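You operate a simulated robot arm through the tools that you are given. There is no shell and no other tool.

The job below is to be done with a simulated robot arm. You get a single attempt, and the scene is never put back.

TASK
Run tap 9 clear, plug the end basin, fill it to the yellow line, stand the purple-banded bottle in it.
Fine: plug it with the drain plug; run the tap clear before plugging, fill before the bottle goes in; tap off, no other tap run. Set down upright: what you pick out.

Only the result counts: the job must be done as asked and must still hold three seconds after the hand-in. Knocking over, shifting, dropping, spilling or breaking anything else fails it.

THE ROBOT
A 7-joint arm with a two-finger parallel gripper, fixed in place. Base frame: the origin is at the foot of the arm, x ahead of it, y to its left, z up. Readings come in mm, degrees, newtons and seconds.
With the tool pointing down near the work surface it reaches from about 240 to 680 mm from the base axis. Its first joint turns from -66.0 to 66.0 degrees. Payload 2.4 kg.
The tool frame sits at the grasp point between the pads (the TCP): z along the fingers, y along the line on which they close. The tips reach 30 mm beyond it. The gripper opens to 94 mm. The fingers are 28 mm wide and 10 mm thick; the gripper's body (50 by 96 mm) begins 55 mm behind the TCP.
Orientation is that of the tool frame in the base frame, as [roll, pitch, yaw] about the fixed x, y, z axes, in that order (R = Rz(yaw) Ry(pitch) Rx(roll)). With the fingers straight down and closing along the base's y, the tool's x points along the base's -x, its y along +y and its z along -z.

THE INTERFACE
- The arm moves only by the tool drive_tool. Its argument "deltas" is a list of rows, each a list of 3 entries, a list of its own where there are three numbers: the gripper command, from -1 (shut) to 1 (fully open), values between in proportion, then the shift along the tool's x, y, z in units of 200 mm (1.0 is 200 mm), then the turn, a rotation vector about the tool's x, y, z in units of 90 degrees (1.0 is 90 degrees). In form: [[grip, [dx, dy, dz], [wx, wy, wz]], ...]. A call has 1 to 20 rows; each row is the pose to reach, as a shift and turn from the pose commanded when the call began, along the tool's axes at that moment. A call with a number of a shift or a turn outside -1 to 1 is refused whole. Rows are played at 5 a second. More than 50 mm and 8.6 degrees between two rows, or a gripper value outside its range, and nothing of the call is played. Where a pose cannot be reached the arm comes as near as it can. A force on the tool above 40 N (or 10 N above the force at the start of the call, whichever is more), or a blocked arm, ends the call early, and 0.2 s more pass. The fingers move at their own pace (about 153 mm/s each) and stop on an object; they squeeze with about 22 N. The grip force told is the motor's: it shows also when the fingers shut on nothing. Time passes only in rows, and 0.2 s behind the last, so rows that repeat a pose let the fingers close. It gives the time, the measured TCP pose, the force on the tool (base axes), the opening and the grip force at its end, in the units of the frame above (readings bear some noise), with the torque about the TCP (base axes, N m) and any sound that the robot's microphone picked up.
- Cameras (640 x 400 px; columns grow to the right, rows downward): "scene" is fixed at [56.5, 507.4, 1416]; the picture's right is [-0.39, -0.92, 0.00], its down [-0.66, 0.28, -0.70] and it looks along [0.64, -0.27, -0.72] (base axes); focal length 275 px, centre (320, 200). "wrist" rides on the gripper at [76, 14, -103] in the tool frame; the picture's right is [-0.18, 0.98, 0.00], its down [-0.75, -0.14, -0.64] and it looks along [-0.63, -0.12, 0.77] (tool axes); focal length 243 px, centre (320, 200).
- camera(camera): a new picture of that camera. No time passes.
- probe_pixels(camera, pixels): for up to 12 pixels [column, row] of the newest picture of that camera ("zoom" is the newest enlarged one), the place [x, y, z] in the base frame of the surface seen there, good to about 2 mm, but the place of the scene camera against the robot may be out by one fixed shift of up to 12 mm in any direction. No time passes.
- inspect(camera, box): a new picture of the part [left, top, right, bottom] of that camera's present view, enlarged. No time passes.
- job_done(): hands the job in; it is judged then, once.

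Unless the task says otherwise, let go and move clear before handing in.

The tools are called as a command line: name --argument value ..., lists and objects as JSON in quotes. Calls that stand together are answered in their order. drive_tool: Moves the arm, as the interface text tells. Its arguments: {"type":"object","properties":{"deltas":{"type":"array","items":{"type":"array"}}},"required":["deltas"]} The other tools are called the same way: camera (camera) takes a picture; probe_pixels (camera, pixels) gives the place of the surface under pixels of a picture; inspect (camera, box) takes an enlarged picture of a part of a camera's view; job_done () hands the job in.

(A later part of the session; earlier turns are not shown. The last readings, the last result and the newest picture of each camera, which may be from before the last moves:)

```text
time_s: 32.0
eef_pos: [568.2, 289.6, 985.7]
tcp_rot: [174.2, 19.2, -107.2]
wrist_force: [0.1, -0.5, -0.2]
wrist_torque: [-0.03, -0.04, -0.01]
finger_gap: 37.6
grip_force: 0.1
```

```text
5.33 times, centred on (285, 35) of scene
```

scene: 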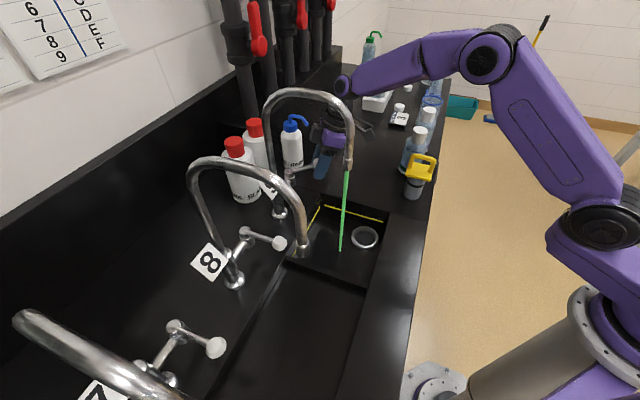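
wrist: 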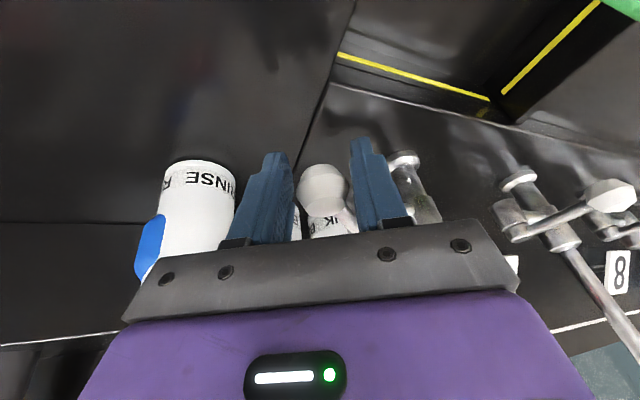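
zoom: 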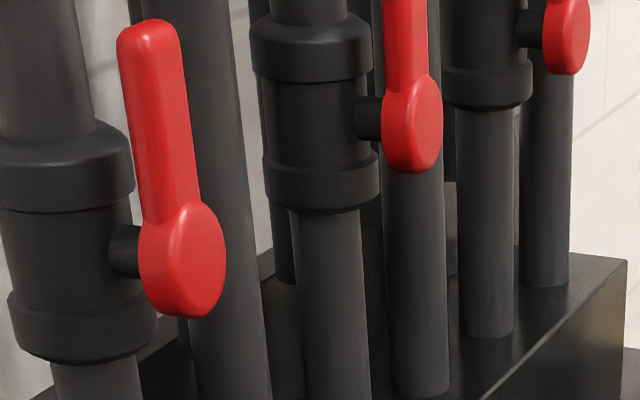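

The charts look like tap lines and valve patterns. The red valves are beyond reach and not part of the task. I'll keep the tap running and watch the colour.

drive_tool --deltas '[[-0.2, [0, 0, 0], [0, 0, 0]], [-0.2, [0, 0, 0], [0, 0, 0]], [-0.2, [0, 0, 0], [0, 0, 0]], [-0.2, [0, 0, 0], [0, 0, 0]], [-0.2, [0, 0, 0], [0, 0, 0]], [-0.2, [0, 0, 0], [0, 0, 0]], [-0.2, [0, 0, 0], [0, 0, 0]], [-0.2, [0, 0, 0], [0, 0, 0]], [-0.2, [0, 0, 0], [0, 0, 0]], [-0.2, [0, 0, 0], [0, 0, 0]], [-0.2, [0, 0, 0], [0, 0, 0]], [-0.2, [0, 0, 0], [0, 0, 0]], [-0.2, [0, 0, 0], [0, 0, 0]], [-0.2, [0, 0, 0], [0, 0, 0]], [-0.2, [0, 0, 0], [0, 0, 0]], [-0.2, [0, 0, 0], [0, 0, 0]], [-0.2, [0, 0, 0], [0, 0, 0]], [-0.2, [0, 0, 0], [0, 0, 0]], [-0.2, [0, 0, 0], [0, 0, 0]], [-0.2, [0, 0, 0], [0, 0, 0]]]'

inspect --camera "scene" --box '[270, 130, 410, 280]'

```text
time_s: 36.2
eef_pos: [567.4, 289.4, 985.3]
tcp_rot: [174.3, 19.2, -107.2]
wrist_force: [-0.8, -0.2, -0.5]
wrist_torque: [0.01, 0.0, 0.0]
finger_gap: 37.6
grip_force: 0.1
```

```text
2.67 times, centred on (340, 205) of scene
```

zoom: 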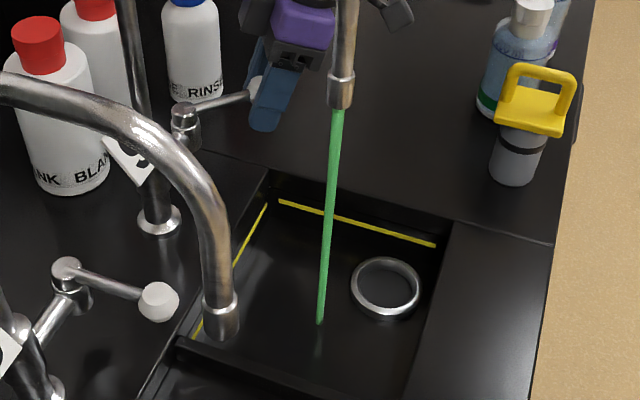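

No change yet. I'll open the lever further to about 65° to flush faster.

drive_tool --deltas '[[-0.2, [-0.03, -0.056, 0.005], [0, 0, 0]], [-0.2, [-0.062, -0.112, 0.01], [0, 0, 0]], [-0.2, [-0.062, -0.112, 0.01], [0, 0, 0]], [-0.2, [-0.062, -0.112, 0.01], [0, 0, 0]], [-0.2, [-0.062, -0.112, 0.01], [0, 0, 0]], [-0.2, [-0.062, -0.112, 0.01], [0, 0, 0]], [-0.2, [-0.062, -0.112, 0.01], [0, 0, 0]], [-0.2, [-0.062, -0.112, 0.01], [0, 0, 0]], [-0.2, [-0.062, -0.112, 0.01], [0, 0, 0]], [-0.2, [-0.062, -0.112, 0.01], [0, 0, 0]], [-0.2, [-0.062, -0.112, 0.01], [0, 0, 0]], [-0.2, [-0.062, -0.112, 0.01], [0, 0, 0]], [-0.2, [-0.062, -0.112, 0.01], [0, 0, 0]], [-0.2, [-0.062, -0.112, 0.01], [0, 0, 0]], [-0.2, [-0.062, -0.112, 0.01], [0, 0, 0]], [-0.2, [-0.062, -0.112, 0.01], [0, 0, 0]], [-0.2, [-0.062, -0.112, 0.01], [0, 0, 0]], [-0.2, [-0.062, -0.112, 0.01], [0, 0, 0]], [-0.2, [-0.062, -0.112, 0.01], [0, 0, 0]], [-0.2, [-0.062, -0.112, 0.01], [0, 0, 0]]]'

inspect --camera "scene" --box '[270, 130, 410, 280]'

camera --camera "wrist"

```text
time_s: 36.8
eef_pos: [580.7, 295.6, 980.0]
tcp_rot: [172.5, 17.9, -106.7]
wrist_force: [-24.4, -7.3, 3.8]
wrist_torque: [-0.16, -0.01, 0.14]
finger_gap: 49.9
grip_force: 10.8
stopped in row 3: the force on the tool passed its limit at 47 N (the readings are from after the stop); the commanded pose is now the measured one
```

```text
2.67 times, centred on (340, 205) of scene
```

zoom: 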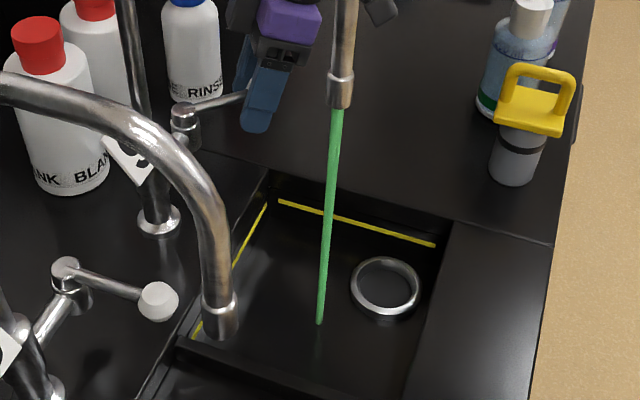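

```text
taken
```

wrist: 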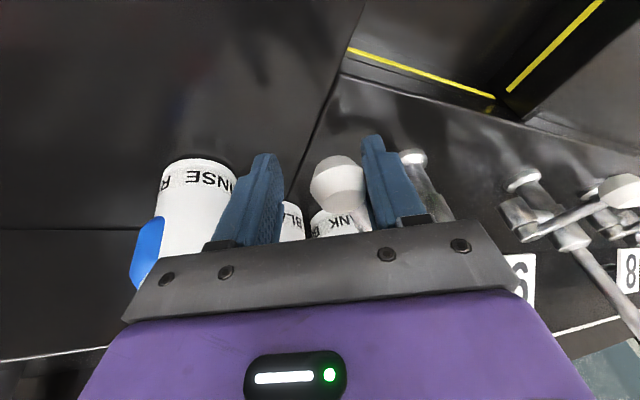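

The lever met its stop at about 48°, so the tap is fully open. I'll back off to relieve the force and keep flushing.

drive_tool --deltas '[[-0.2, [0, 0.05, 0], [0, 0, 0]], [-0.2, [0, 0.05, 0], [0, 0, 0]], [-0.2, [0, 0.05, 0], [0, 0, 0]], [-0.2, [0, 0.05, 0], [0, 0, 0]], [-0.2, [0, 0.05, 0], [0, 0, 0]], [-0.2, [0, 0.05, 0], [0, 0, 0]], [-0.2, [0, 0.05, 0], [0, 0, 0]], [-0.2, [0, 0.05, 0], [0, 0, 0]], [-0.2, [0, 0.05, 0], [0, 0, 0]], [-0.2, [0, 0.05, 0], [0, 0, 0]], [-0.2, [0, 0.05, 0], [0, 0, 0]], [-0.2, [0, 0.05, 0], [0, 0, 0]], [-0.2, [0, 0.05, 0], [0, 0, 0]], [-0.2, [0, 0.05, 0], [0, 0, 0]], [-0.2, [0, 0.05, 0], [0, 0, 0]], [-0.2, [0, 0.05, 0], [0, 0, 0]], [-0.2, [0, 0.05, 0], [0, 0, 0]], [-0.2, [0, 0.05, 0], [0, 0, 0]], [-0.2, [0, 0.05, 0], [0, 0, 0]], [-0.2, [0, 0.05, 0], [0, 0, 0]]]'

inspect --camera "scene" --box '[270, 130, 410, 280]'

camera --camera "wrist"

```text
time_s: 41.0
eef_pos: [574.7, 296.8, 984.4]
tcp_rot: [173.1, 18.3, -107.1]
wrist_force: [-6.2, -2.8, 1.4]
wrist_torque: [0.02, 0.04, 0.02]
finger_gap: 40.6
grip_force: 2.6
```

```text
2.67 times, centred on (340, 205) of scene
```

zoom: 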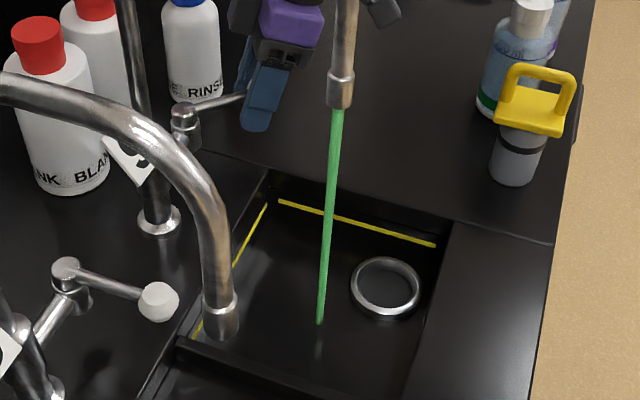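

```text
taken
```

wrist: 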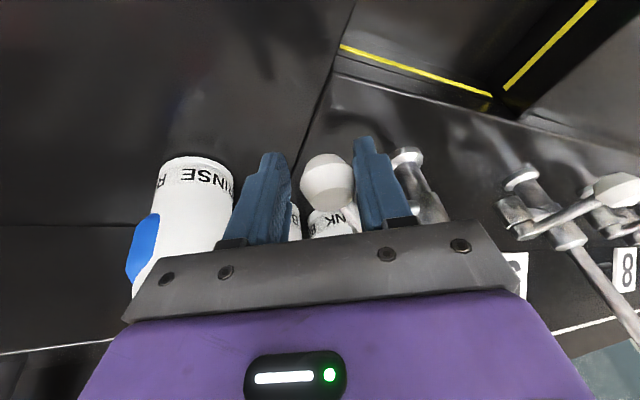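

It is still green at 41 s, with no harm in running on. I'll ease off another few mm and wait.

drive_tool --deltas '[[0.0, [0, 0.02, 0], [0, 0, 0]], [0.0, [0, 0.02, 0], [0, 0, 0]], [0.0, [0, 0.02, 0], [0, 0, 0]], [0.0, [0, 0.02, 0], [0, 0, 0]], [0.0, [0, 0.02, 0], [0, 0, 0]], [0.0, [0, 0.02, 0], [0, 0, 0]], [0.0, [0, 0.02, 0], [0, 0, 0]], [0.0, [0, 0.02, 0], [0, 0, 0]], [0.0, [0, 0.02, 0], [0, 0, 0]], [0.0, [0, 0.02, 0], [0, 0, 0]], [0.0, [0, 0.02, 0], [0, 0, 0]], [0.0, [0, 0.02, 0], [0, 0, 0]], [0.0, [0, 0.02, 0], [0, 0, 0]], [0.0, [0, 0.02, 0], [0, 0, 0]], [0.0, [0, 0.02, 0], [0, 0, 0]], [0.0, [0, 0.02, 0], [0, 0, 0]], [0.0, [0, 0.02, 0], [0, 0, 0]], [0.0, [0, 0.02, 0], [0, 0, 0]], [0.0, [0, 0.02, 0], [0, 0, 0]], [0.0, [0, 0.02, 0], [0, 0, 0]]]'

inspect --camera "scene" --box '[300, 150, 400, 260]'

```text
time_s: 45.2
eef_pos: [570.9, 299.1, 983.9]
tcp_rot: [173.0, 18.4, -107.0]
wrist_force: [-0.2, 0.3, -0.3]
wrist_torque: [-0.05, -0.01, -0.02]
finger_gap: 47.1
grip_force: 0.0
```

```text
3.64 times, centred on (350, 205) of scene
```

zoom: 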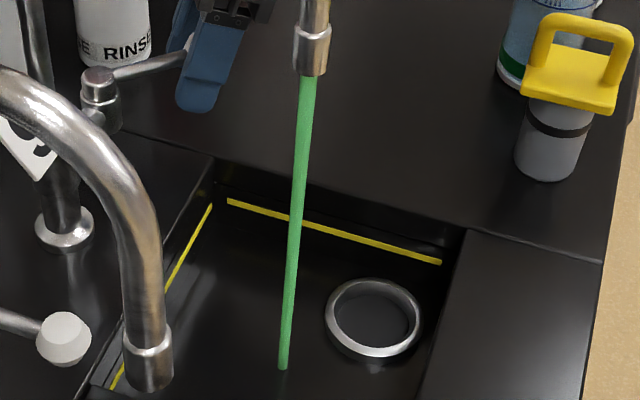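

It's still green at 45 s. I'll leave the lever open, retract along the tool axis, and use the wait to look at the wall charts with the wrist camera.

drive_tool --deltas '[[0.3, [0, 0, 0], [0, 0, 0]], [0.3, [0, 0, -0.15], [0, 0, 0]], [0.3, [0, 0, -0.35], [0, 0, 0]], [0.3, [0, 0, -0.55], [0, 0, 0]], [0.3, [0, 0, -0.75], [0, 0, 0]], [0.3, [0.0, 0.0, -0.95], [0, 0, 0]], [0.3, [0.0, 0.15, -1.0], [0, 0, 0]], [0.3, [0.0, 0.35, -1.0], [0, 0, 0]], [0.3, [0.0, 0.55, -1.0], [0, 0, 0]], [0.3, [0.0, 0.7, -1.0], [0, 0, 0]], [0.3, [0.0, 0.7, -1.0], [0, 0, 0]]]'

camera --camera "scene"

camera --camera "wrist"

```text
time_s: 47.6
eef_pos: [442.4, 266.0, 1189.3]
tcp_rot: [173.2, 18.3, -107.1]
wrist_force: [6.5, -4.3, 1.9]
wrist_torque: [-0.05, -0.07, -0.07]
finger_gap: 57.2
grip_force: 0.0
```

```text
taken
```

scene: 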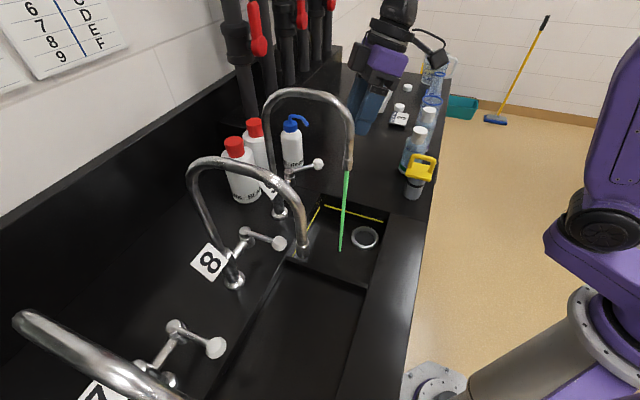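

```text
taken
```

wrist: 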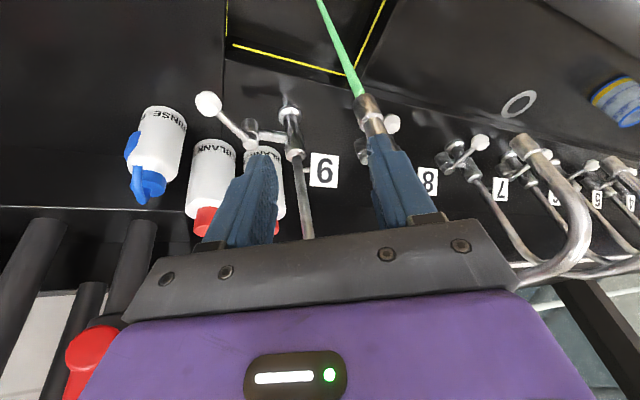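

The force of 6.5 N and the reduced gap show a finger is touching tap 9's down-leg at wrist (370,120). I'll back away at once, then rise.

drive_tool --deltas '[[0.3, [0, -0.08, 0], [0, 0, 0]], [0.3, [0, -0.16, 0], [0, 0, 0]], [0.3, [0.1, -0.16, -0.1], [0, 0, 0]], [0.3, [0.2, -0.16, -0.25], [0, 0, 0]], [0.3, [0.3, -0.16, -0.4], [0, 0, 0]], [0.3, [0.3, -0.16, -0.4], [0, 0, 0]]]'

camera --camera "scene"

inspect --camera "scene" --box '[240, 70, 400, 260]'

```text
time_s: 49.0
eef_pos: [458.6, 177.5, 1240.3]
tcp_rot: [173.1, 18.2, -107.1]
wrist_force: [-0.4, 0.1, 1.2]
wrist_torque: [0.0, -0.04, -0.01]
finger_gap: 60.9
grip_force: 0.1
```

```text
taken
```

scene: 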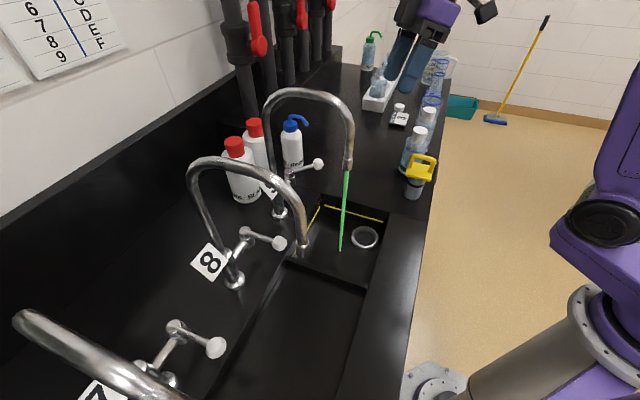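

```text
2.11 times, centred on (320, 165) of scene
```

zoom: 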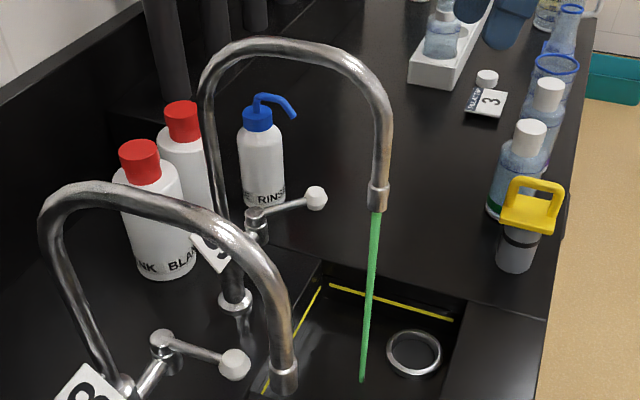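

Tap 9 is unmoved and still runs, with the lever open. I'll raise the tool and tilt the camera toward the wall charts.

drive_tool --deltas '[[0.3, [-0.03, 0.01, -0.1], [0, -0.074, 0]], [0.3, [-0.06, 0.02, -0.2], [0, -0.148, 0]], [0.3, [-0.09, 0.03, -0.3], [0, -0.222, 0]], [0.3, [-0.12, 0.04, -0.4], [0, -0.296, 0]], [0.3, [-0.15, 0.05, -0.5], [0, -0.37, 0]], [0.3, [-0.18, 0.06, -0.6], [0, -0.444, 0]], [0.3, [-0.18, 0.06, -0.6], [0, -0.444, 0]]]'

camera --camera "wrist"

inspect --camera "scene" --box '[300, 150, 400, 260]'

```text
time_s: 50.6
eef_pos: [456.9, 173.6, 1366.2]
tcp_rot: [167.5, 57.8, -115.4]
wrist_force: [0.2, -0.1, 0.8]
wrist_torque: [-0.01, -0.02, -0.01]
finger_gap: 61.0
grip_force: 0.2
```

```text
taken
```

wrist: 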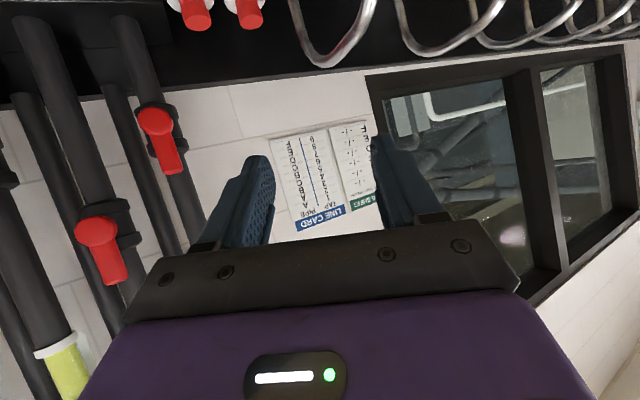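

```text
3.64 times, centred on (350, 205) of scene
```

zoom: 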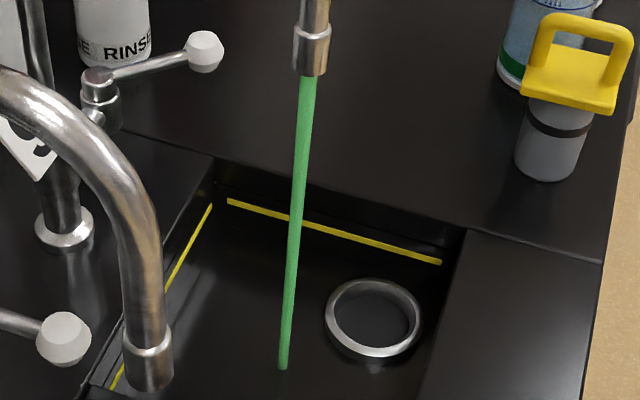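

The charts are in view: a "LINE CARD" (tap to pipe) and a second card at (355,170). I'll enlarge both.

inspect --camera "wrist" --box '[265, 115, 385, 235]'

inspect --camera "wrist" --box '[325, 115, 385, 215]'

inspect --camera "wrist" --box '[0, 0, 220, 400]'

```text
3.33 times, centred on (325, 175) of wrist
```

zoom: 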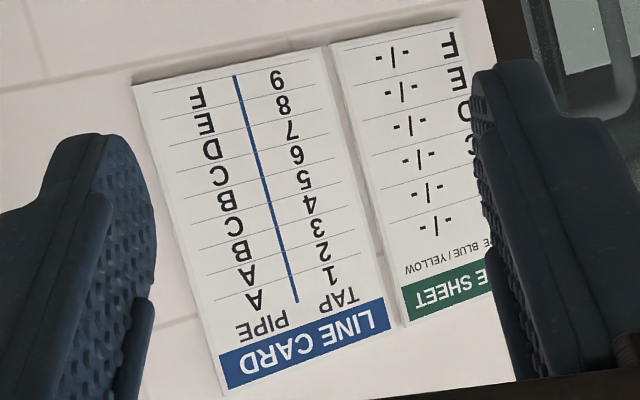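

```text
4.00 times, centred on (355, 165) of wrist
```

zoom: 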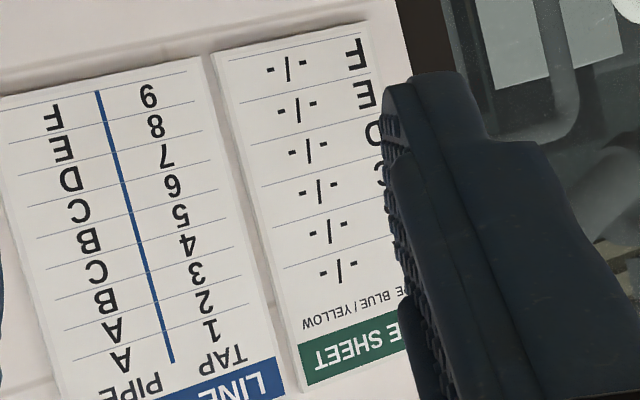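

```text
1.00 times, centred on (110, 200) of wrist (not enlarged: the box is as wide or as high as the picture)
```

zoom: 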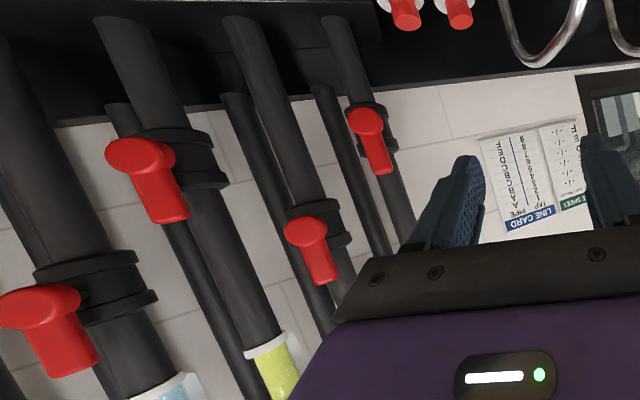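

The cards map tap 9 to pipe F, and the second sheet is a blank trace form with nothing extra to do. While the tap flushes I'll go look closely at the plug and the bottles.

drive_tool --deltas '[[0.3, [0.06, 0, 0], [0, 0.085, 0]], [0.3, [0.12, 0, 0], [0, 0.17, 0]], [0.3, [0.18, 0, 0], [0, 0.255, 0]], [0.3, [0.24, 0, 0], [0, 0.34, 0]], [0.3, [0.3, 0, 0], [0, 0.425, 0]], [0.3, [0.36, 0, 0], [0, 0.51, 0]], [0.3, [0.4, 0, 0], [0, 0.595, 0]], [0.3, [0.45, 0, 0], [0, 0.66, 0]], [0.3, [0.45, 0, 0], [0, 0.66, 0]]]'

camera --camera "wrist"

inspect --camera "scene" --box '[300, 150, 400, 260]'

```text
time_s: 52.6
eef_pos: [438.5, 129.9, 1289.8]
tcp_rot: [173.4, -1.1, -104.7]
wrist_force: [0.2, 0.2, 0.3]
wrist_torque: [-0.04, 0.01, 0.02]
finger_gap: 61.2
grip_force: 0.2
```

```text
taken
```

wrist: 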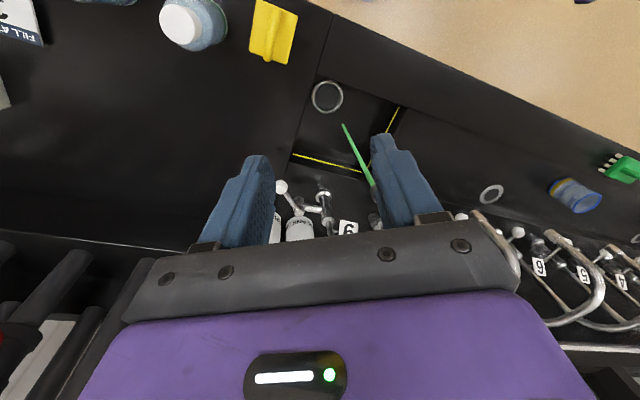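

```text
3.64 times, centred on (350, 205) of scene
```

zoom: 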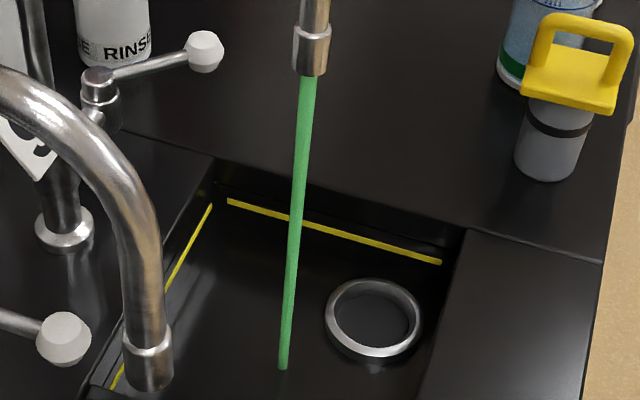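

The stream looks slightly paler, so it is changing. I'll level the tool and move for a close view of the plug and bottles while it runs.

drive_tool --deltas '[[0.3, [0.2, -0.05, 0.1], [0.015, -0.002, 0]], [0.3, [0.4, -0.1, 0.2], [0.03, -0.004, 0]], [0.3, [0.6, -0.15, 0.3], [0.045, -0.008, 0]], [0.3, [0.8, -0.22, 0.4], [0.06, -0.01, 0]], [0.3, [0.95, -0.25, 0.5], [0.073, -0.012, 0]], [0.3, [1.0, -0.28, 0.6], [0.073, -0.012, 0]], [0.3, [1.0, -0.28, 0.6], [0.073, -0.012, 0]]]'

camera --camera "wrist"

inspect --camera "scene" --box '[300, 150, 400, 260]'

```text
time_s: 54.2
eef_pos: [426.4, -76.1, 1170.5]
tcp_rot: [-179.9, 0.0, -104.7]
wrist_force: [0.3, 0.1, -0.4]
wrist_torque: [0.01, 0.01, 0.02]
finger_gap: 61.0
grip_force: 0.1
```

```text
taken
```

wrist: 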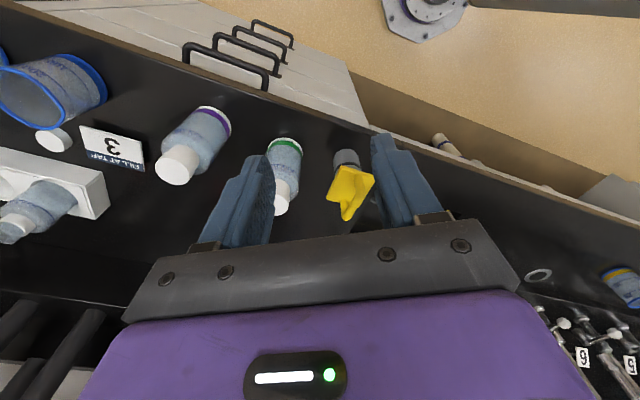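

```text
3.64 times, centred on (350, 205) of scene
```

zoom: 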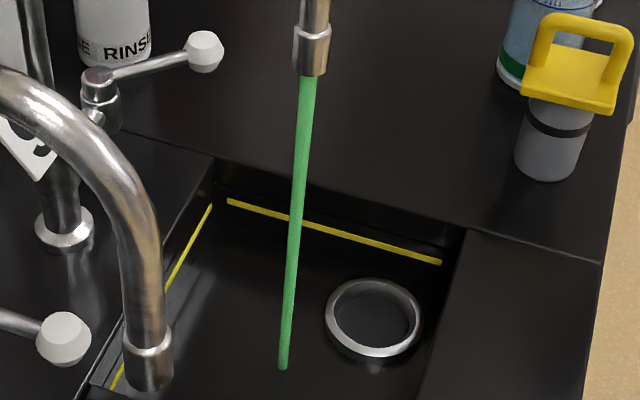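

inspect --camera "wrist" --box '[240, 110, 420, 230]'

inspect --camera "wrist" --box '[0, 50, 260, 240]'

probe_pixels --camera "wrist" --pixels '[[345, 157], [338, 162], [354, 162], [352, 172], [340, 180], [370, 180], [350, 212], [360, 205], [178, 165], [215, 112], [195, 140], [282, 160]]'

```text
3.33 times, centred on (330, 170) of wrist
```

zoom: 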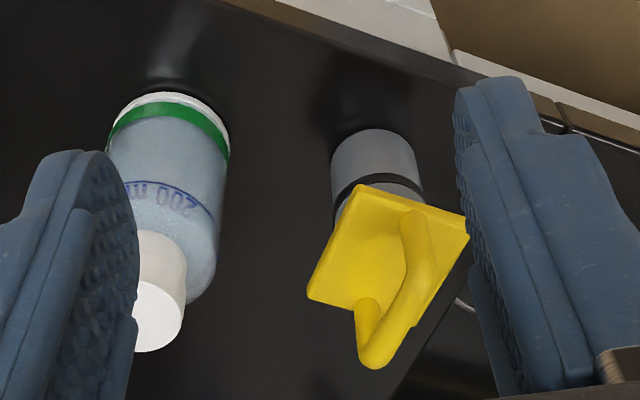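

```text
2.11 times, centred on (130, 145) of wrist
```

zoom: 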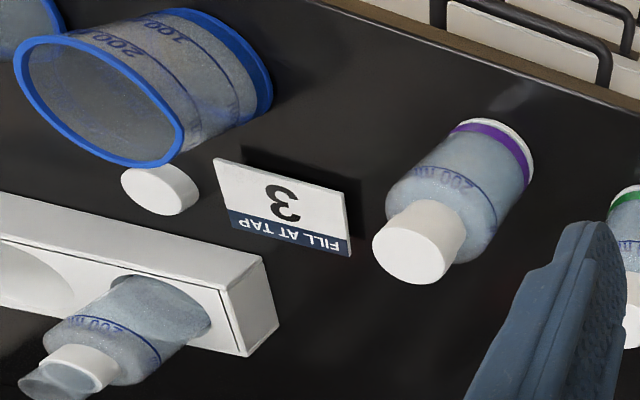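

```text
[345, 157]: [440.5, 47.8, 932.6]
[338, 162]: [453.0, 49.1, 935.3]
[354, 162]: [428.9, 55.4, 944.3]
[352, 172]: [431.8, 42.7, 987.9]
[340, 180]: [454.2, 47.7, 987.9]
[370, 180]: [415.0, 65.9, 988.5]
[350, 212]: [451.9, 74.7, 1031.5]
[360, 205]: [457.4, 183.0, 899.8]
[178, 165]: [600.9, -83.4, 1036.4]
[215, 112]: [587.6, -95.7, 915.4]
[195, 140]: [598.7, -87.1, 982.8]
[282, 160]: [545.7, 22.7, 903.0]
```

The plug stands with its plate at z≈988 and handle bar at z≈1031, and the purple-banded bottle's capped top is near (603,-80,1036). I'll probe the handle precisely and check the stream.

inspect --camera "wrist" --box '[310, 140, 390, 230]'

probe_pixels --camera "zoom" --pixels '[[270, 100], [450, 140], [180, 250], [300, 340], [350, 220], [420, 180], [280, 330], [345, 270], [370, 170], [330, 100], [240, 300], [400, 240]]'

```text
4.44 times, centred on (350, 185) of wrist
```

zoom: 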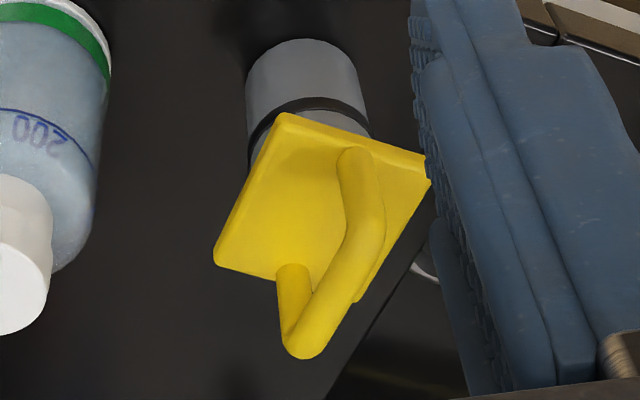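

```text
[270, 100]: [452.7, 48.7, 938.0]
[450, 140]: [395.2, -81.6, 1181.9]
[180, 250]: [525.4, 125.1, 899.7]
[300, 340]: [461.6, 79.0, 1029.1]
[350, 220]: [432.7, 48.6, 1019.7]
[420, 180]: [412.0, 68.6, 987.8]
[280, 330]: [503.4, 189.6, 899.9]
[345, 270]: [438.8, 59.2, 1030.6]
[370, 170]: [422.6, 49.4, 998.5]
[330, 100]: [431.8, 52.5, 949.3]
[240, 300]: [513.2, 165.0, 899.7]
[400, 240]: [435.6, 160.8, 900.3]
```

The handle bar runs along about (0.7,0.7), from (433,49) to (462,79), with its top at z≈1033. Before plugging, the tap must run clear and be shut, so I'll go back toward the lever and check the stream on the way.

drive_tool --deltas '[[0.3, [-0.2, -0.035, 0], [0, 0, 0]], [0.3, [-0.4, -0.07, 0], [0, 0, 0]], [0.3, [-0.6, -0.105, 0], [0, 0, 0]], [0.3, [-0.8, -0.14, 0], [0, 0, 0]], [0.3, [-1.0, -0.175, 0], [0, 0, 0]], [0.3, [-1.0, -0.175, 0], [0, 0, 0]]]'

inspect --camera "scene" --box '[300, 150, 400, 260]'

camera --camera "wrist"

```text
time_s: 55.6
eef_pos: [513.3, 107.1, 1171.9]
tcp_rot: [180.0, 0.0, -104.8]
wrist_force: [-0.3, -0.2, -0.3]
wrist_torque: [-0.04, -0.02, -0.06]
finger_gap: 61.1
grip_force: 0.1
```

```text
3.64 times, centred on (350, 205) of scene
```

zoom: 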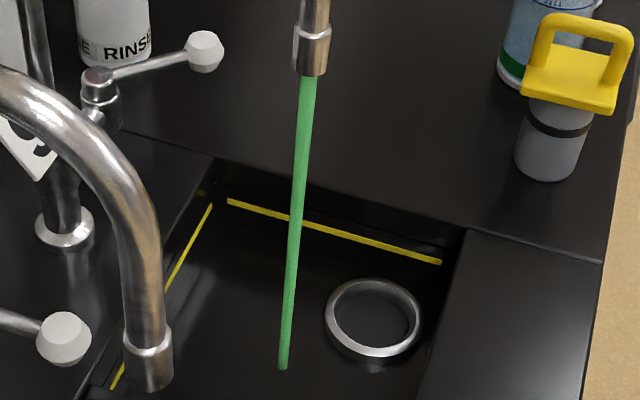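

```text
taken
```

wrist: 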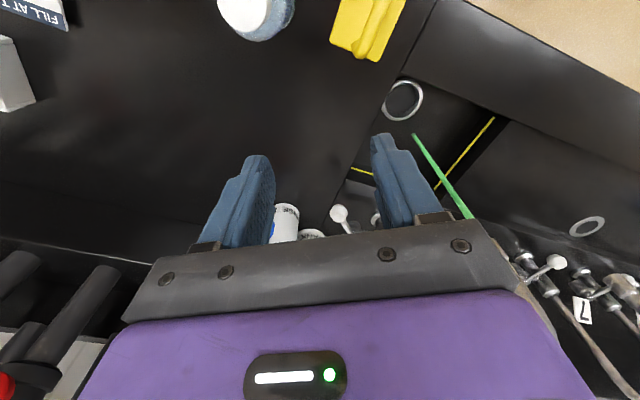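

The stream is still green at 55 s. I'll hold here and wait.

drive_tool --deltas '[[0.3, [0, 0, 0], [0, 0, 0]], [0.3, [0, 0, 0], [0, 0, 0]], [0.3, [0, 0, 0], [0, 0, 0]], [0.3, [0, 0, 0], [0, 0, 0]], [0.3, [0, 0, 0], [0, 0, 0]], [0.3, [0, 0, 0], [0, 0, 0]], [0.3, [0, 0, 0], [0, 0, 0]], [0.3, [0, 0, 0], [0, 0, 0]], [0.3, [0, 0, 0], [0, 0, 0]], [0.3, [0, 0, 0], [0, 0, 0]], [0.3, [0, 0, 0], [0, 0, 0]], [0.3, [0, 0, 0], [0, 0, 0]], [0.3, [0, 0, 0], [0, 0, 0]], [0.3, [0, 0, 0], [0, 0, 0]], [0.3, [0, 0, 0], [0, 0, 0]], [0.3, [0, 0, 0], [0, 0, 0]], [0.3, [0, 0, 0], [0, 0, 0]], [0.3, [0, 0, 0], [0, 0, 0]], [0.3, [0, 0, 0], [0, 0, 0]], [0.3, [0, 0, 0], [0, 0, 0]]]'

drive_tool --deltas '[[0.3, [0, 0, 0], [0, 0, 0]], [0.3, [0, 0, 0], [0, 0, 0]], [0.3, [0, 0, 0], [0, 0, 0]], [0.3, [0, 0, 0], [0, 0, 0]], [0.3, [0, 0, 0], [0, 0, 0]], [0.3, [0, 0, 0], [0, 0, 0]], [0.3, [0, 0, 0], [0, 0, 0]], [0.3, [0, 0, 0], [0, 0, 0]], [0.3, [0, 0, 0], [0, 0, 0]], [0.3, [0, 0, 0], [0, 0, 0]], [0.3, [0, 0, 0], [0, 0, 0]], [0.3, [0, 0, 0], [0, 0, 0]], [0.3, [0, 0, 0], [0, 0, 0]], [0.3, [0, 0, 0], [0, 0, 0]], [0.3, [0, 0, 0], [0, 0, 0]], [0.3, [0, 0, 0], [0, 0, 0]], [0.3, [0, 0, 0], [0, 0, 0]], [0.3, [0, 0, 0], [0, 0, 0]], [0.3, [0, 0, 0], [0, 0, 0]], [0.3, [0, 0, 0], [0, 0, 0]]]'

inspect --camera "scene" --box '[300, 150, 400, 260]'

```text
time_s: 59.8
eef_pos: [513.5, 107.5, 1171.6]
tcp_rot: [-180.0, 0.1, -104.8]
wrist_force: [0.0, -0.3, 0.1]
wrist_torque: [0.01, 0.01, -0.01]
finger_gap: 61.1
grip_force: 0.0
```

```text
time_s: 64.0
eef_pos: [513.1, 106.8, 1170.6]
tcp_rot: [-179.9, 0.0, -104.8]
wrist_force: [0.2, 0.4, 0.2]
wrist_torque: [-0.01, 0.06, -0.03]
finger_gap: 61.1
grip_force: 0.1
```

```text
3.64 times, centred on (350, 205) of scene
```

zoom: 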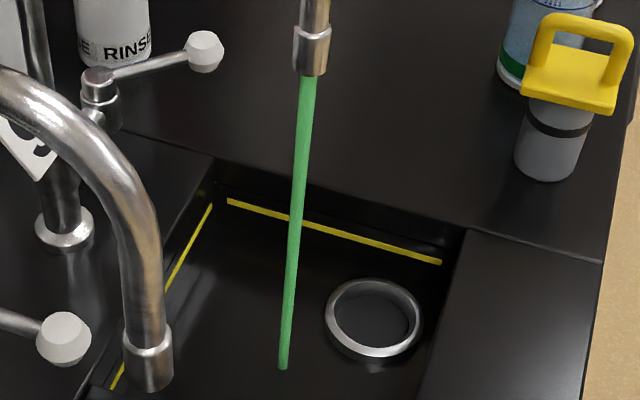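

No change at 64 s. I'll keep it running longer.

drive_tool --deltas '[[0.3, [0, 0, 0], [0, 0, 0]], [0.3, [0, 0, 0], [0, 0, 0]], [0.3, [0, 0, 0], [0, 0, 0]], [0.3, [0, 0, 0], [0, 0, 0]], [0.3, [0, 0, 0], [0, 0, 0]], [0.3, [0, 0, 0], [0, 0, 0]], [0.3, [0, 0, 0], [0, 0, 0]], [0.3, [0, 0, 0], [0, 0, 0]], [0.3, [0, 0, 0], [0, 0, 0]], [0.3, [0, 0, 0], [0, 0, 0]], [0.3, [0, 0, 0], [0, 0, 0]], [0.3, [0, 0, 0], [0, 0, 0]], [0.3, [0, 0, 0], [0, 0, 0]], [0.3, [0, 0, 0], [0, 0, 0]], [0.3, [0, 0, 0], [0, 0, 0]], [0.3, [0, 0, 0], [0, 0, 0]], [0.3, [0, 0, 0], [0, 0, 0]], [0.3, [0, 0, 0], [0, 0, 0]], [0.3, [0, 0, 0], [0, 0, 0]], [0.3, [0, 0, 0], [0, 0, 0]]]'

drive_tool --deltas '[[0.3, [0, 0, 0], [0, 0, 0]], [0.3, [0, 0, 0], [0, 0, 0]], [0.3, [0, 0, 0], [0, 0, 0]], [0.3, [0, 0, 0], [0, 0, 0]], [0.3, [0, 0, 0], [0, 0, 0]], [0.3, [0, 0, 0], [0, 0, 0]], [0.3, [0, 0, 0], [0, 0, 0]], [0.3, [0, 0, 0], [0, 0, 0]], [0.3, [0, 0, 0], [0, 0, 0]], [0.3, [0, 0, 0], [0, 0, 0]], [0.3, [0, 0, 0], [0, 0, 0]], [0.3, [0, 0, 0], [0, 0, 0]], [0.3, [0, 0, 0], [0, 0, 0]], [0.3, [0, 0, 0], [0, 0, 0]], [0.3, [0, 0, 0], [0, 0, 0]], [0.3, [0, 0, 0], [0, 0, 0]], [0.3, [0, 0, 0], [0, 0, 0]], [0.3, [0, 0, 0], [0, 0, 0]], [0.3, [0, 0, 0], [0, 0, 0]], [0.3, [0, 0, 0], [0, 0, 0]]]'

drive_tool --deltas '[[0.3, [0, 0, 0], [0, 0, 0]], [0.3, [0, 0, 0], [0, 0, 0]], [0.3, [0, 0, 0], [0, 0, 0]], [0.3, [0, 0, 0], [0, 0, 0]], [0.3, [0, 0, 0], [0, 0, 0]], [0.3, [0, 0, 0], [0, 0, 0]], [0.3, [0, 0, 0], [0, 0, 0]], [0.3, [0, 0, 0], [0, 0, 0]], [0.3, [0, 0, 0], [0, 0, 0]], [0.3, [0, 0, 0], [0, 0, 0]], [0.3, [0, 0, 0], [0, 0, 0]], [0.3, [0, 0, 0], [0, 0, 0]], [0.3, [0, 0, 0], [0, 0, 0]], [0.3, [0, 0, 0], [0, 0, 0]], [0.3, [0, 0, 0], [0, 0, 0]], [0.3, [0, 0, 0], [0, 0, 0]], [0.3, [0, 0, 0], [0, 0, 0]], [0.3, [0, 0, 0], [0, 0, 0]], [0.3, [0, 0, 0], [0, 0, 0]], [0.3, [0, 0, 0], [0, 0, 0]]]'

inspect --camera "scene" --box '[300, 150, 400, 260]'

```text
time_s: 68.2
eef_pos: [513.5, 108.4, 1170.3]
tcp_rot: [-180.0, 0.0, -104.7]
wrist_force: [-0.6, 0.3, 0.5]
wrist_torque: [0.01, -0.01, 0.05]
finger_gap: 60.9
grip_force: 0.0
```

```text
time_s: 72.4
eef_pos: [513.2, 106.3, 1170.5]
tcp_rot: [-180.0, 0.0, -104.7]
wrist_force: [0.1, -0.6, 0.2]
wrist_torque: [0.01, 0.0, -0.05]
finger_gap: 61.1
grip_force: 0.1
```

```text
time_s: 76.6
eef_pos: [512.9, 107.2, 1172.2]
tcp_rot: [-180.0, 0.0, -104.9]
wrist_force: [0.0, 0.4, -0.1]
wrist_torque: [0.0, 0.0, 0.05]
finger_gap: 61.0
grip_force: 0.0
```

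```text
3.64 times, centred on (350, 205) of scene
```

zoom: 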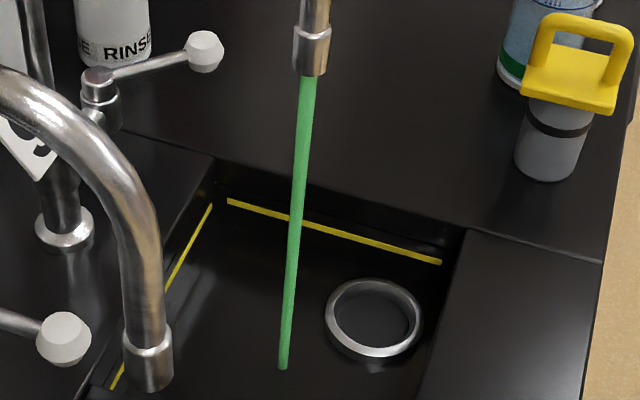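

It may be fading slowly, so I need a better colour comparison. I'll take a tight enlargement of the stream and look at the pipes too.

inspect --camera "scene" --box '[336, 165, 356, 185]'

drive_tool --deltas '[[0.3, [0, 0, 0], [0, 0, 0]], [0.3, [0, 0, 0], [0, 0, 0]], [0.3, [0, 0, 0], [0, 0, 0]], [0.3, [0, 0, 0], [0, 0, 0]], [0.3, [0, 0, 0], [0, 0, 0]], [0.3, [0, 0, 0], [0, 0, 0]], [0.3, [0, 0, 0], [0, 0, 0]], [0.3, [0, 0, 0], [0, 0, 0]], [0.3, [0, 0, 0], [0, 0, 0]], [0.3, [0, 0, 0], [0, 0, 0]], [0.3, [0, 0, 0], [0, 0, 0]], [0.3, [0, 0, 0], [0, 0, 0]], [0.3, [0, 0, 0], [0, 0, 0]], [0.3, [0, 0, 0], [0, 0, 0]], [0.3, [0, 0, 0], [0, 0, 0]], [0.3, [0, 0, 0], [0, 0, 0]], [0.3, [0, 0, 0], [0, 0, 0]], [0.3, [0, 0, 0], [0, 0, 0]], [0.3, [0, 0, 0], [0, 0, 0]], [0.3, [0, 0, 0], [0, 0, 0]]]'

drive_tool --deltas '[[0.3, [0, 0, 0], [0, 0, 0]], [0.3, [0, 0, 0], [0, 0, 0]], [0.3, [0, 0, 0], [0, 0, 0]], [0.3, [0, 0, 0], [0, 0, 0]], [0.3, [0, 0, 0], [0, 0, 0]], [0.3, [0, 0, 0], [0, 0, 0]], [0.3, [0, 0, 0], [0, 0, 0]], [0.3, [0, 0, 0], [0, 0, 0]], [0.3, [0, 0, 0], [0, 0, 0]], [0.3, [0, 0, 0], [0, 0, 0]], [0.3, [0, 0, 0], [0, 0, 0]], [0.3, [0, 0, 0], [0, 0, 0]], [0.3, [0, 0, 0], [0, 0, 0]], [0.3, [0, 0, 0], [0, 0, 0]], [0.3, [0, 0, 0], [0, 0, 0]], [0.3, [0, 0, 0], [0, 0, 0]], [0.3, [0, 0, 0], [0, 0, 0]], [0.3, [0, 0, 0], [0, 0, 0]], [0.3, [0, 0, 0], [0, 0, 0]], [0.3, [0, 0, 0], [0, 0, 0]]]'

drive_tool --deltas '[[0.3, [0, 0, 0], [0, 0, 0]], [0.3, [0, 0, 0], [0, 0, 0]], [0.3, [0, 0, 0], [0, 0, 0]], [0.3, [0, 0, 0], [0, 0, 0]], [0.3, [0, 0, 0], [0, 0, 0]], [0.3, [0, 0, 0], [0, 0, 0]], [0.3, [0, 0, 0], [0, 0, 0]], [0.3, [0, 0, 0], [0, 0, 0]], [0.3, [0, 0, 0], [0, 0, 0]], [0.3, [0, 0, 0], [0, 0, 0]], [0.3, [0, 0, 0], [0, 0, 0]], [0.3, [0, 0, 0], [0, 0, 0]], [0.3, [0, 0, 0], [0, 0, 0]], [0.3, [0, 0, 0], [0, 0, 0]], [0.3, [0, 0, 0], [0, 0, 0]], [0.3, [0, 0, 0], [0, 0, 0]], [0.3, [0, 0, 0], [0, 0, 0]], [0.3, [0, 0, 0], [0, 0, 0]], [0.3, [0, 0, 0], [0, 0, 0]], [0.3, [0, 0, 0], [0, 0, 0]]]'

inspect --camera "scene" --box '[336, 165, 356, 185]'

inspect --camera "scene" --box '[300, 150, 400, 260]'

```text
16.00 times, centred on (346, 175) of scene
```

zoom: 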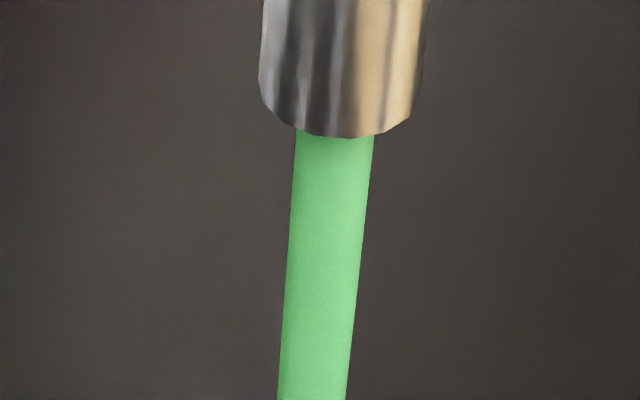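

```text
time_s: 80.8
eef_pos: [511.6, 107.2, 1172.2]
tcp_rot: [180.0, 0.0, -104.8]
wrist_force: [-0.6, 0.5, -1.1]
wrist_torque: [-0.02, 0.03, -0.03]
finger_gap: 61.2
grip_force: 0.1
```

```text
time_s: 85.0
eef_pos: [511.8, 107.5, 1171.6]
tcp_rot: [179.9, 0.0, -104.9]
wrist_force: [0.9, -0.4, 0.5]
wrist_torque: [0.01, 0.0, 0.02]
finger_gap: 61.3
grip_force: 0.0
```

```text
time_s: 89.2
eef_pos: [513.1, 107.2, 1171.6]
tcp_rot: [-180.0, 0.0, -104.9]
wrist_force: [0.2, 0.5, 0.0]
wrist_torque: [0.0, -0.01, 0.01]
finger_gap: 61.1
grip_force: 0.0
```

```text
16.00 times, centred on (346, 175) of scene
```

zoom: 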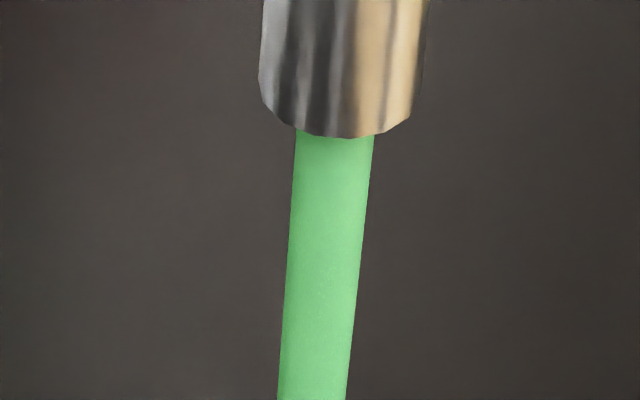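

```text
3.64 times, centred on (350, 205) of scene
```

zoom: 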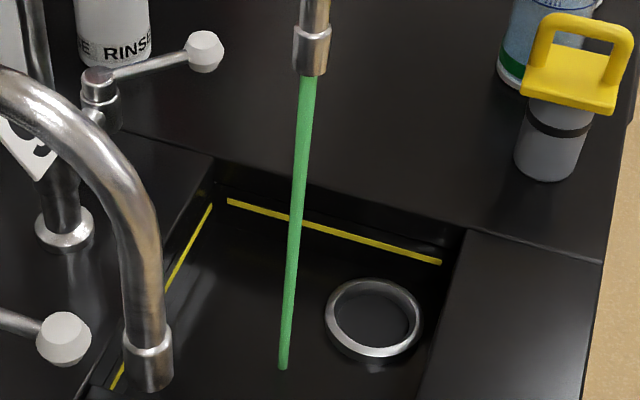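

The colour is not fading: it is opaque light green in both close-ups, 12 s apart. I'll look at the pipes and their sight glasses with the wrist camera to find out why.

drive_tool --deltas '[[0.3, [0.04, 0.05, -0.09], [0, 0, 0.087]], [0.3, [0.08, 0.1, -0.18], [0, 0, 0.174]], [0.3, [0.12, 0.15, -0.27], [0, 0, 0.261]], [0.3, [0.16, 0.2, -0.36], [0, 0, 0.348]], [0.3, [0.2, 0.25, -0.45], [0, 0, 0.435]], [0.3, [0.25, 0.3, -0.54], [0, 0, 0.522]], [0.3, [0.3, 0.33, -0.65], [0, 0, 0.61]], [0.3, [0.3, 0.33, -0.65], [0, 0, 0.61]]]'

drive_tool --deltas '[[0.3, [0, 0, 0], [0, -0.09, 0]], [0.3, [0, 0, 0], [0, -0.18, 0]], [0.3, [0, 0, 0], [0, -0.27, 0]], [0.3, [0, 0, 0], [0, -0.36, 0]], [0.3, [0, 0, 0], [0, -0.45, 0]], [0.3, [0, 0, 0], [0, -0.54, 0]], [0.3, [0, 0, 0], [0, -0.63, 0]], [0.3, [0, 0, 0], [0, -0.63, 0]]]'

camera --camera "wrist"

```text
time_s: 91.0
eef_pos: [433.0, 67.0, 1299.7]
tcp_rot: [180.0, -0.1, -159.8]
wrist_force: [-0.5, 0.4, 0.3]
wrist_torque: [0.0, 0.04, -0.01]
finger_gap: 61.3
grip_force: 0.2
```

```text
time_s: 92.8
eef_pos: [433.3, 67.2, 1299.8]
tcp_rot: [-179.9, 56.7, -159.7]
wrist_force: [0.0, 0.3, 0.6]
wrist_torque: [0.02, 0.0, -0.01]
finger_gap: 61.0
grip_force: 0.0
```

```text
taken
```

wrist: 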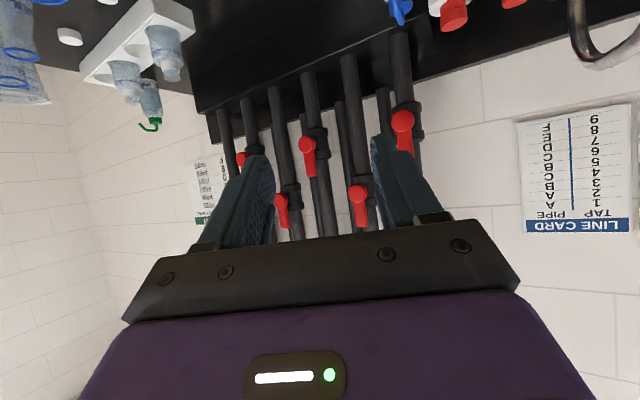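

There are five or six pipes with red valves and another sheet behind them at (210,190). I'll tilt further up and open the fingers to see the upper parts.

drive_tool --deltas '[[1, [0, 0, 0], [0, -0.08, 0]], [1, [0, 0, 0], [0, -0.16, 0]], [1, [0, 0, 0], [0, -0.24, 0]], [1, [0, 0, 0], [0, -0.3, 0]], [1, [0, 0, 0], [0, -0.3, 0]]]'

camera --camera "wrist"

inspect --camera "wrist" --box '[160, 40, 440, 240]'

inspect --camera "scene" --box '[336, 165, 356, 185]'

```text
time_s: 94.0
eef_pos: [432.7, 66.7, 1299.1]
tcp_rot: [180.0, 83.6, -159.8]
wrist_force: [0.1, 0.2, 0.5]
wrist_torque: [-0.01, -0.02, -0.02]
finger_gap: 93.8
grip_force: 0.1
```

```text
taken
```

wrist: 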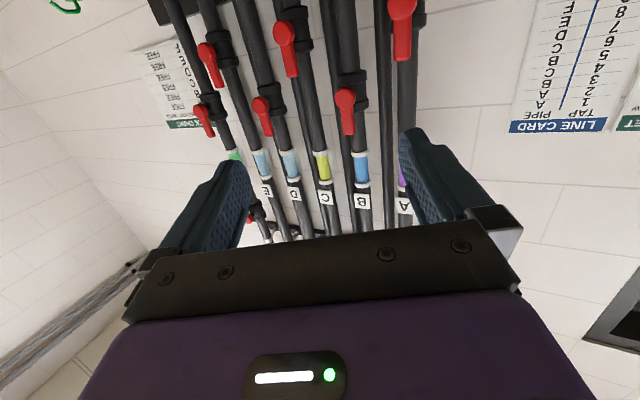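

```text
2.00 times, centred on (300, 140) of wrist
```

zoom: 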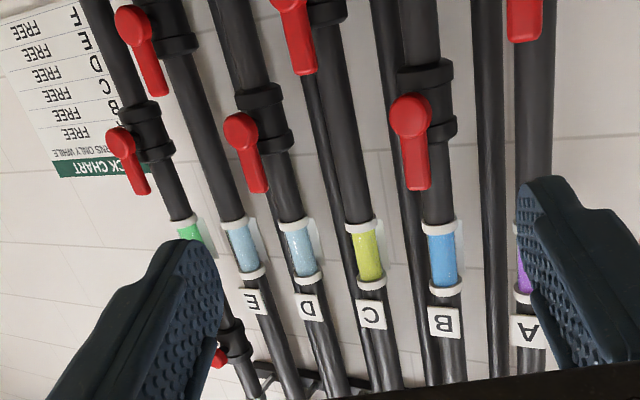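

```text
16.00 times, centred on (346, 175) of scene
```

zoom: 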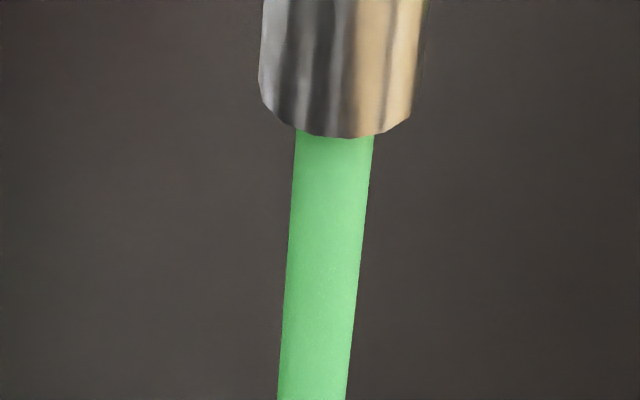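

The sight glasses read A purple, B blue, C yellow, D and E nearly clear, and F green, with cross-pipes and more valves further up. I'll read the lock chart and look higher.

inspect --camera "wrist" --box '[130, 20, 260, 140]'

inspect --camera "wrist" --box '[230, 140, 340, 250]'

probe_pixels --camera "wrist" --pixels '[[235, 155], [262, 163], [345, 110], [250, 218], [205, 120], [210, 65], [290, 50], [262, 115], [402, 30], [361, 168], [170, 90], [275, 225]]'

```text
3.33 times, centred on (195, 80) of wrist
```

zoom: 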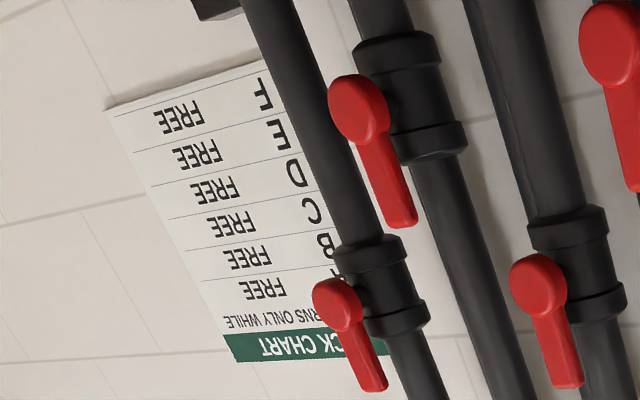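

```text
3.64 times, centred on (285, 195) of wrist
```

zoom: 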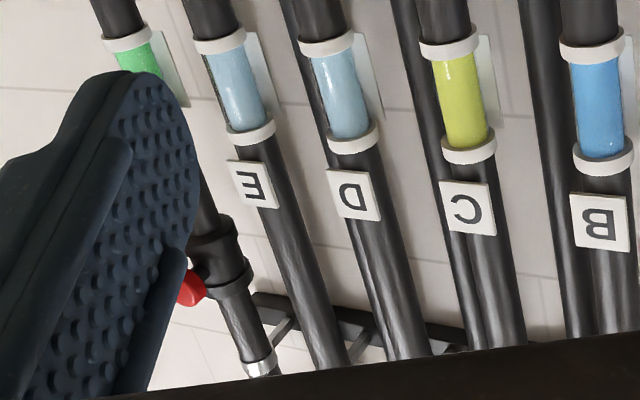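

```text
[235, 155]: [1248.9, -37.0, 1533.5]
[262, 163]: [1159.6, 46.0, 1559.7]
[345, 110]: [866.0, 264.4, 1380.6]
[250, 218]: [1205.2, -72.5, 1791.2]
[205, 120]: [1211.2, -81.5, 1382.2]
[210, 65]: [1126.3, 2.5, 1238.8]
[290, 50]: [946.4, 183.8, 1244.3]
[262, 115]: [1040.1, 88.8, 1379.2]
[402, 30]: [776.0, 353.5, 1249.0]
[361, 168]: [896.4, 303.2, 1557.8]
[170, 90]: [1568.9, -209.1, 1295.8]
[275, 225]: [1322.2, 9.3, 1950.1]
```

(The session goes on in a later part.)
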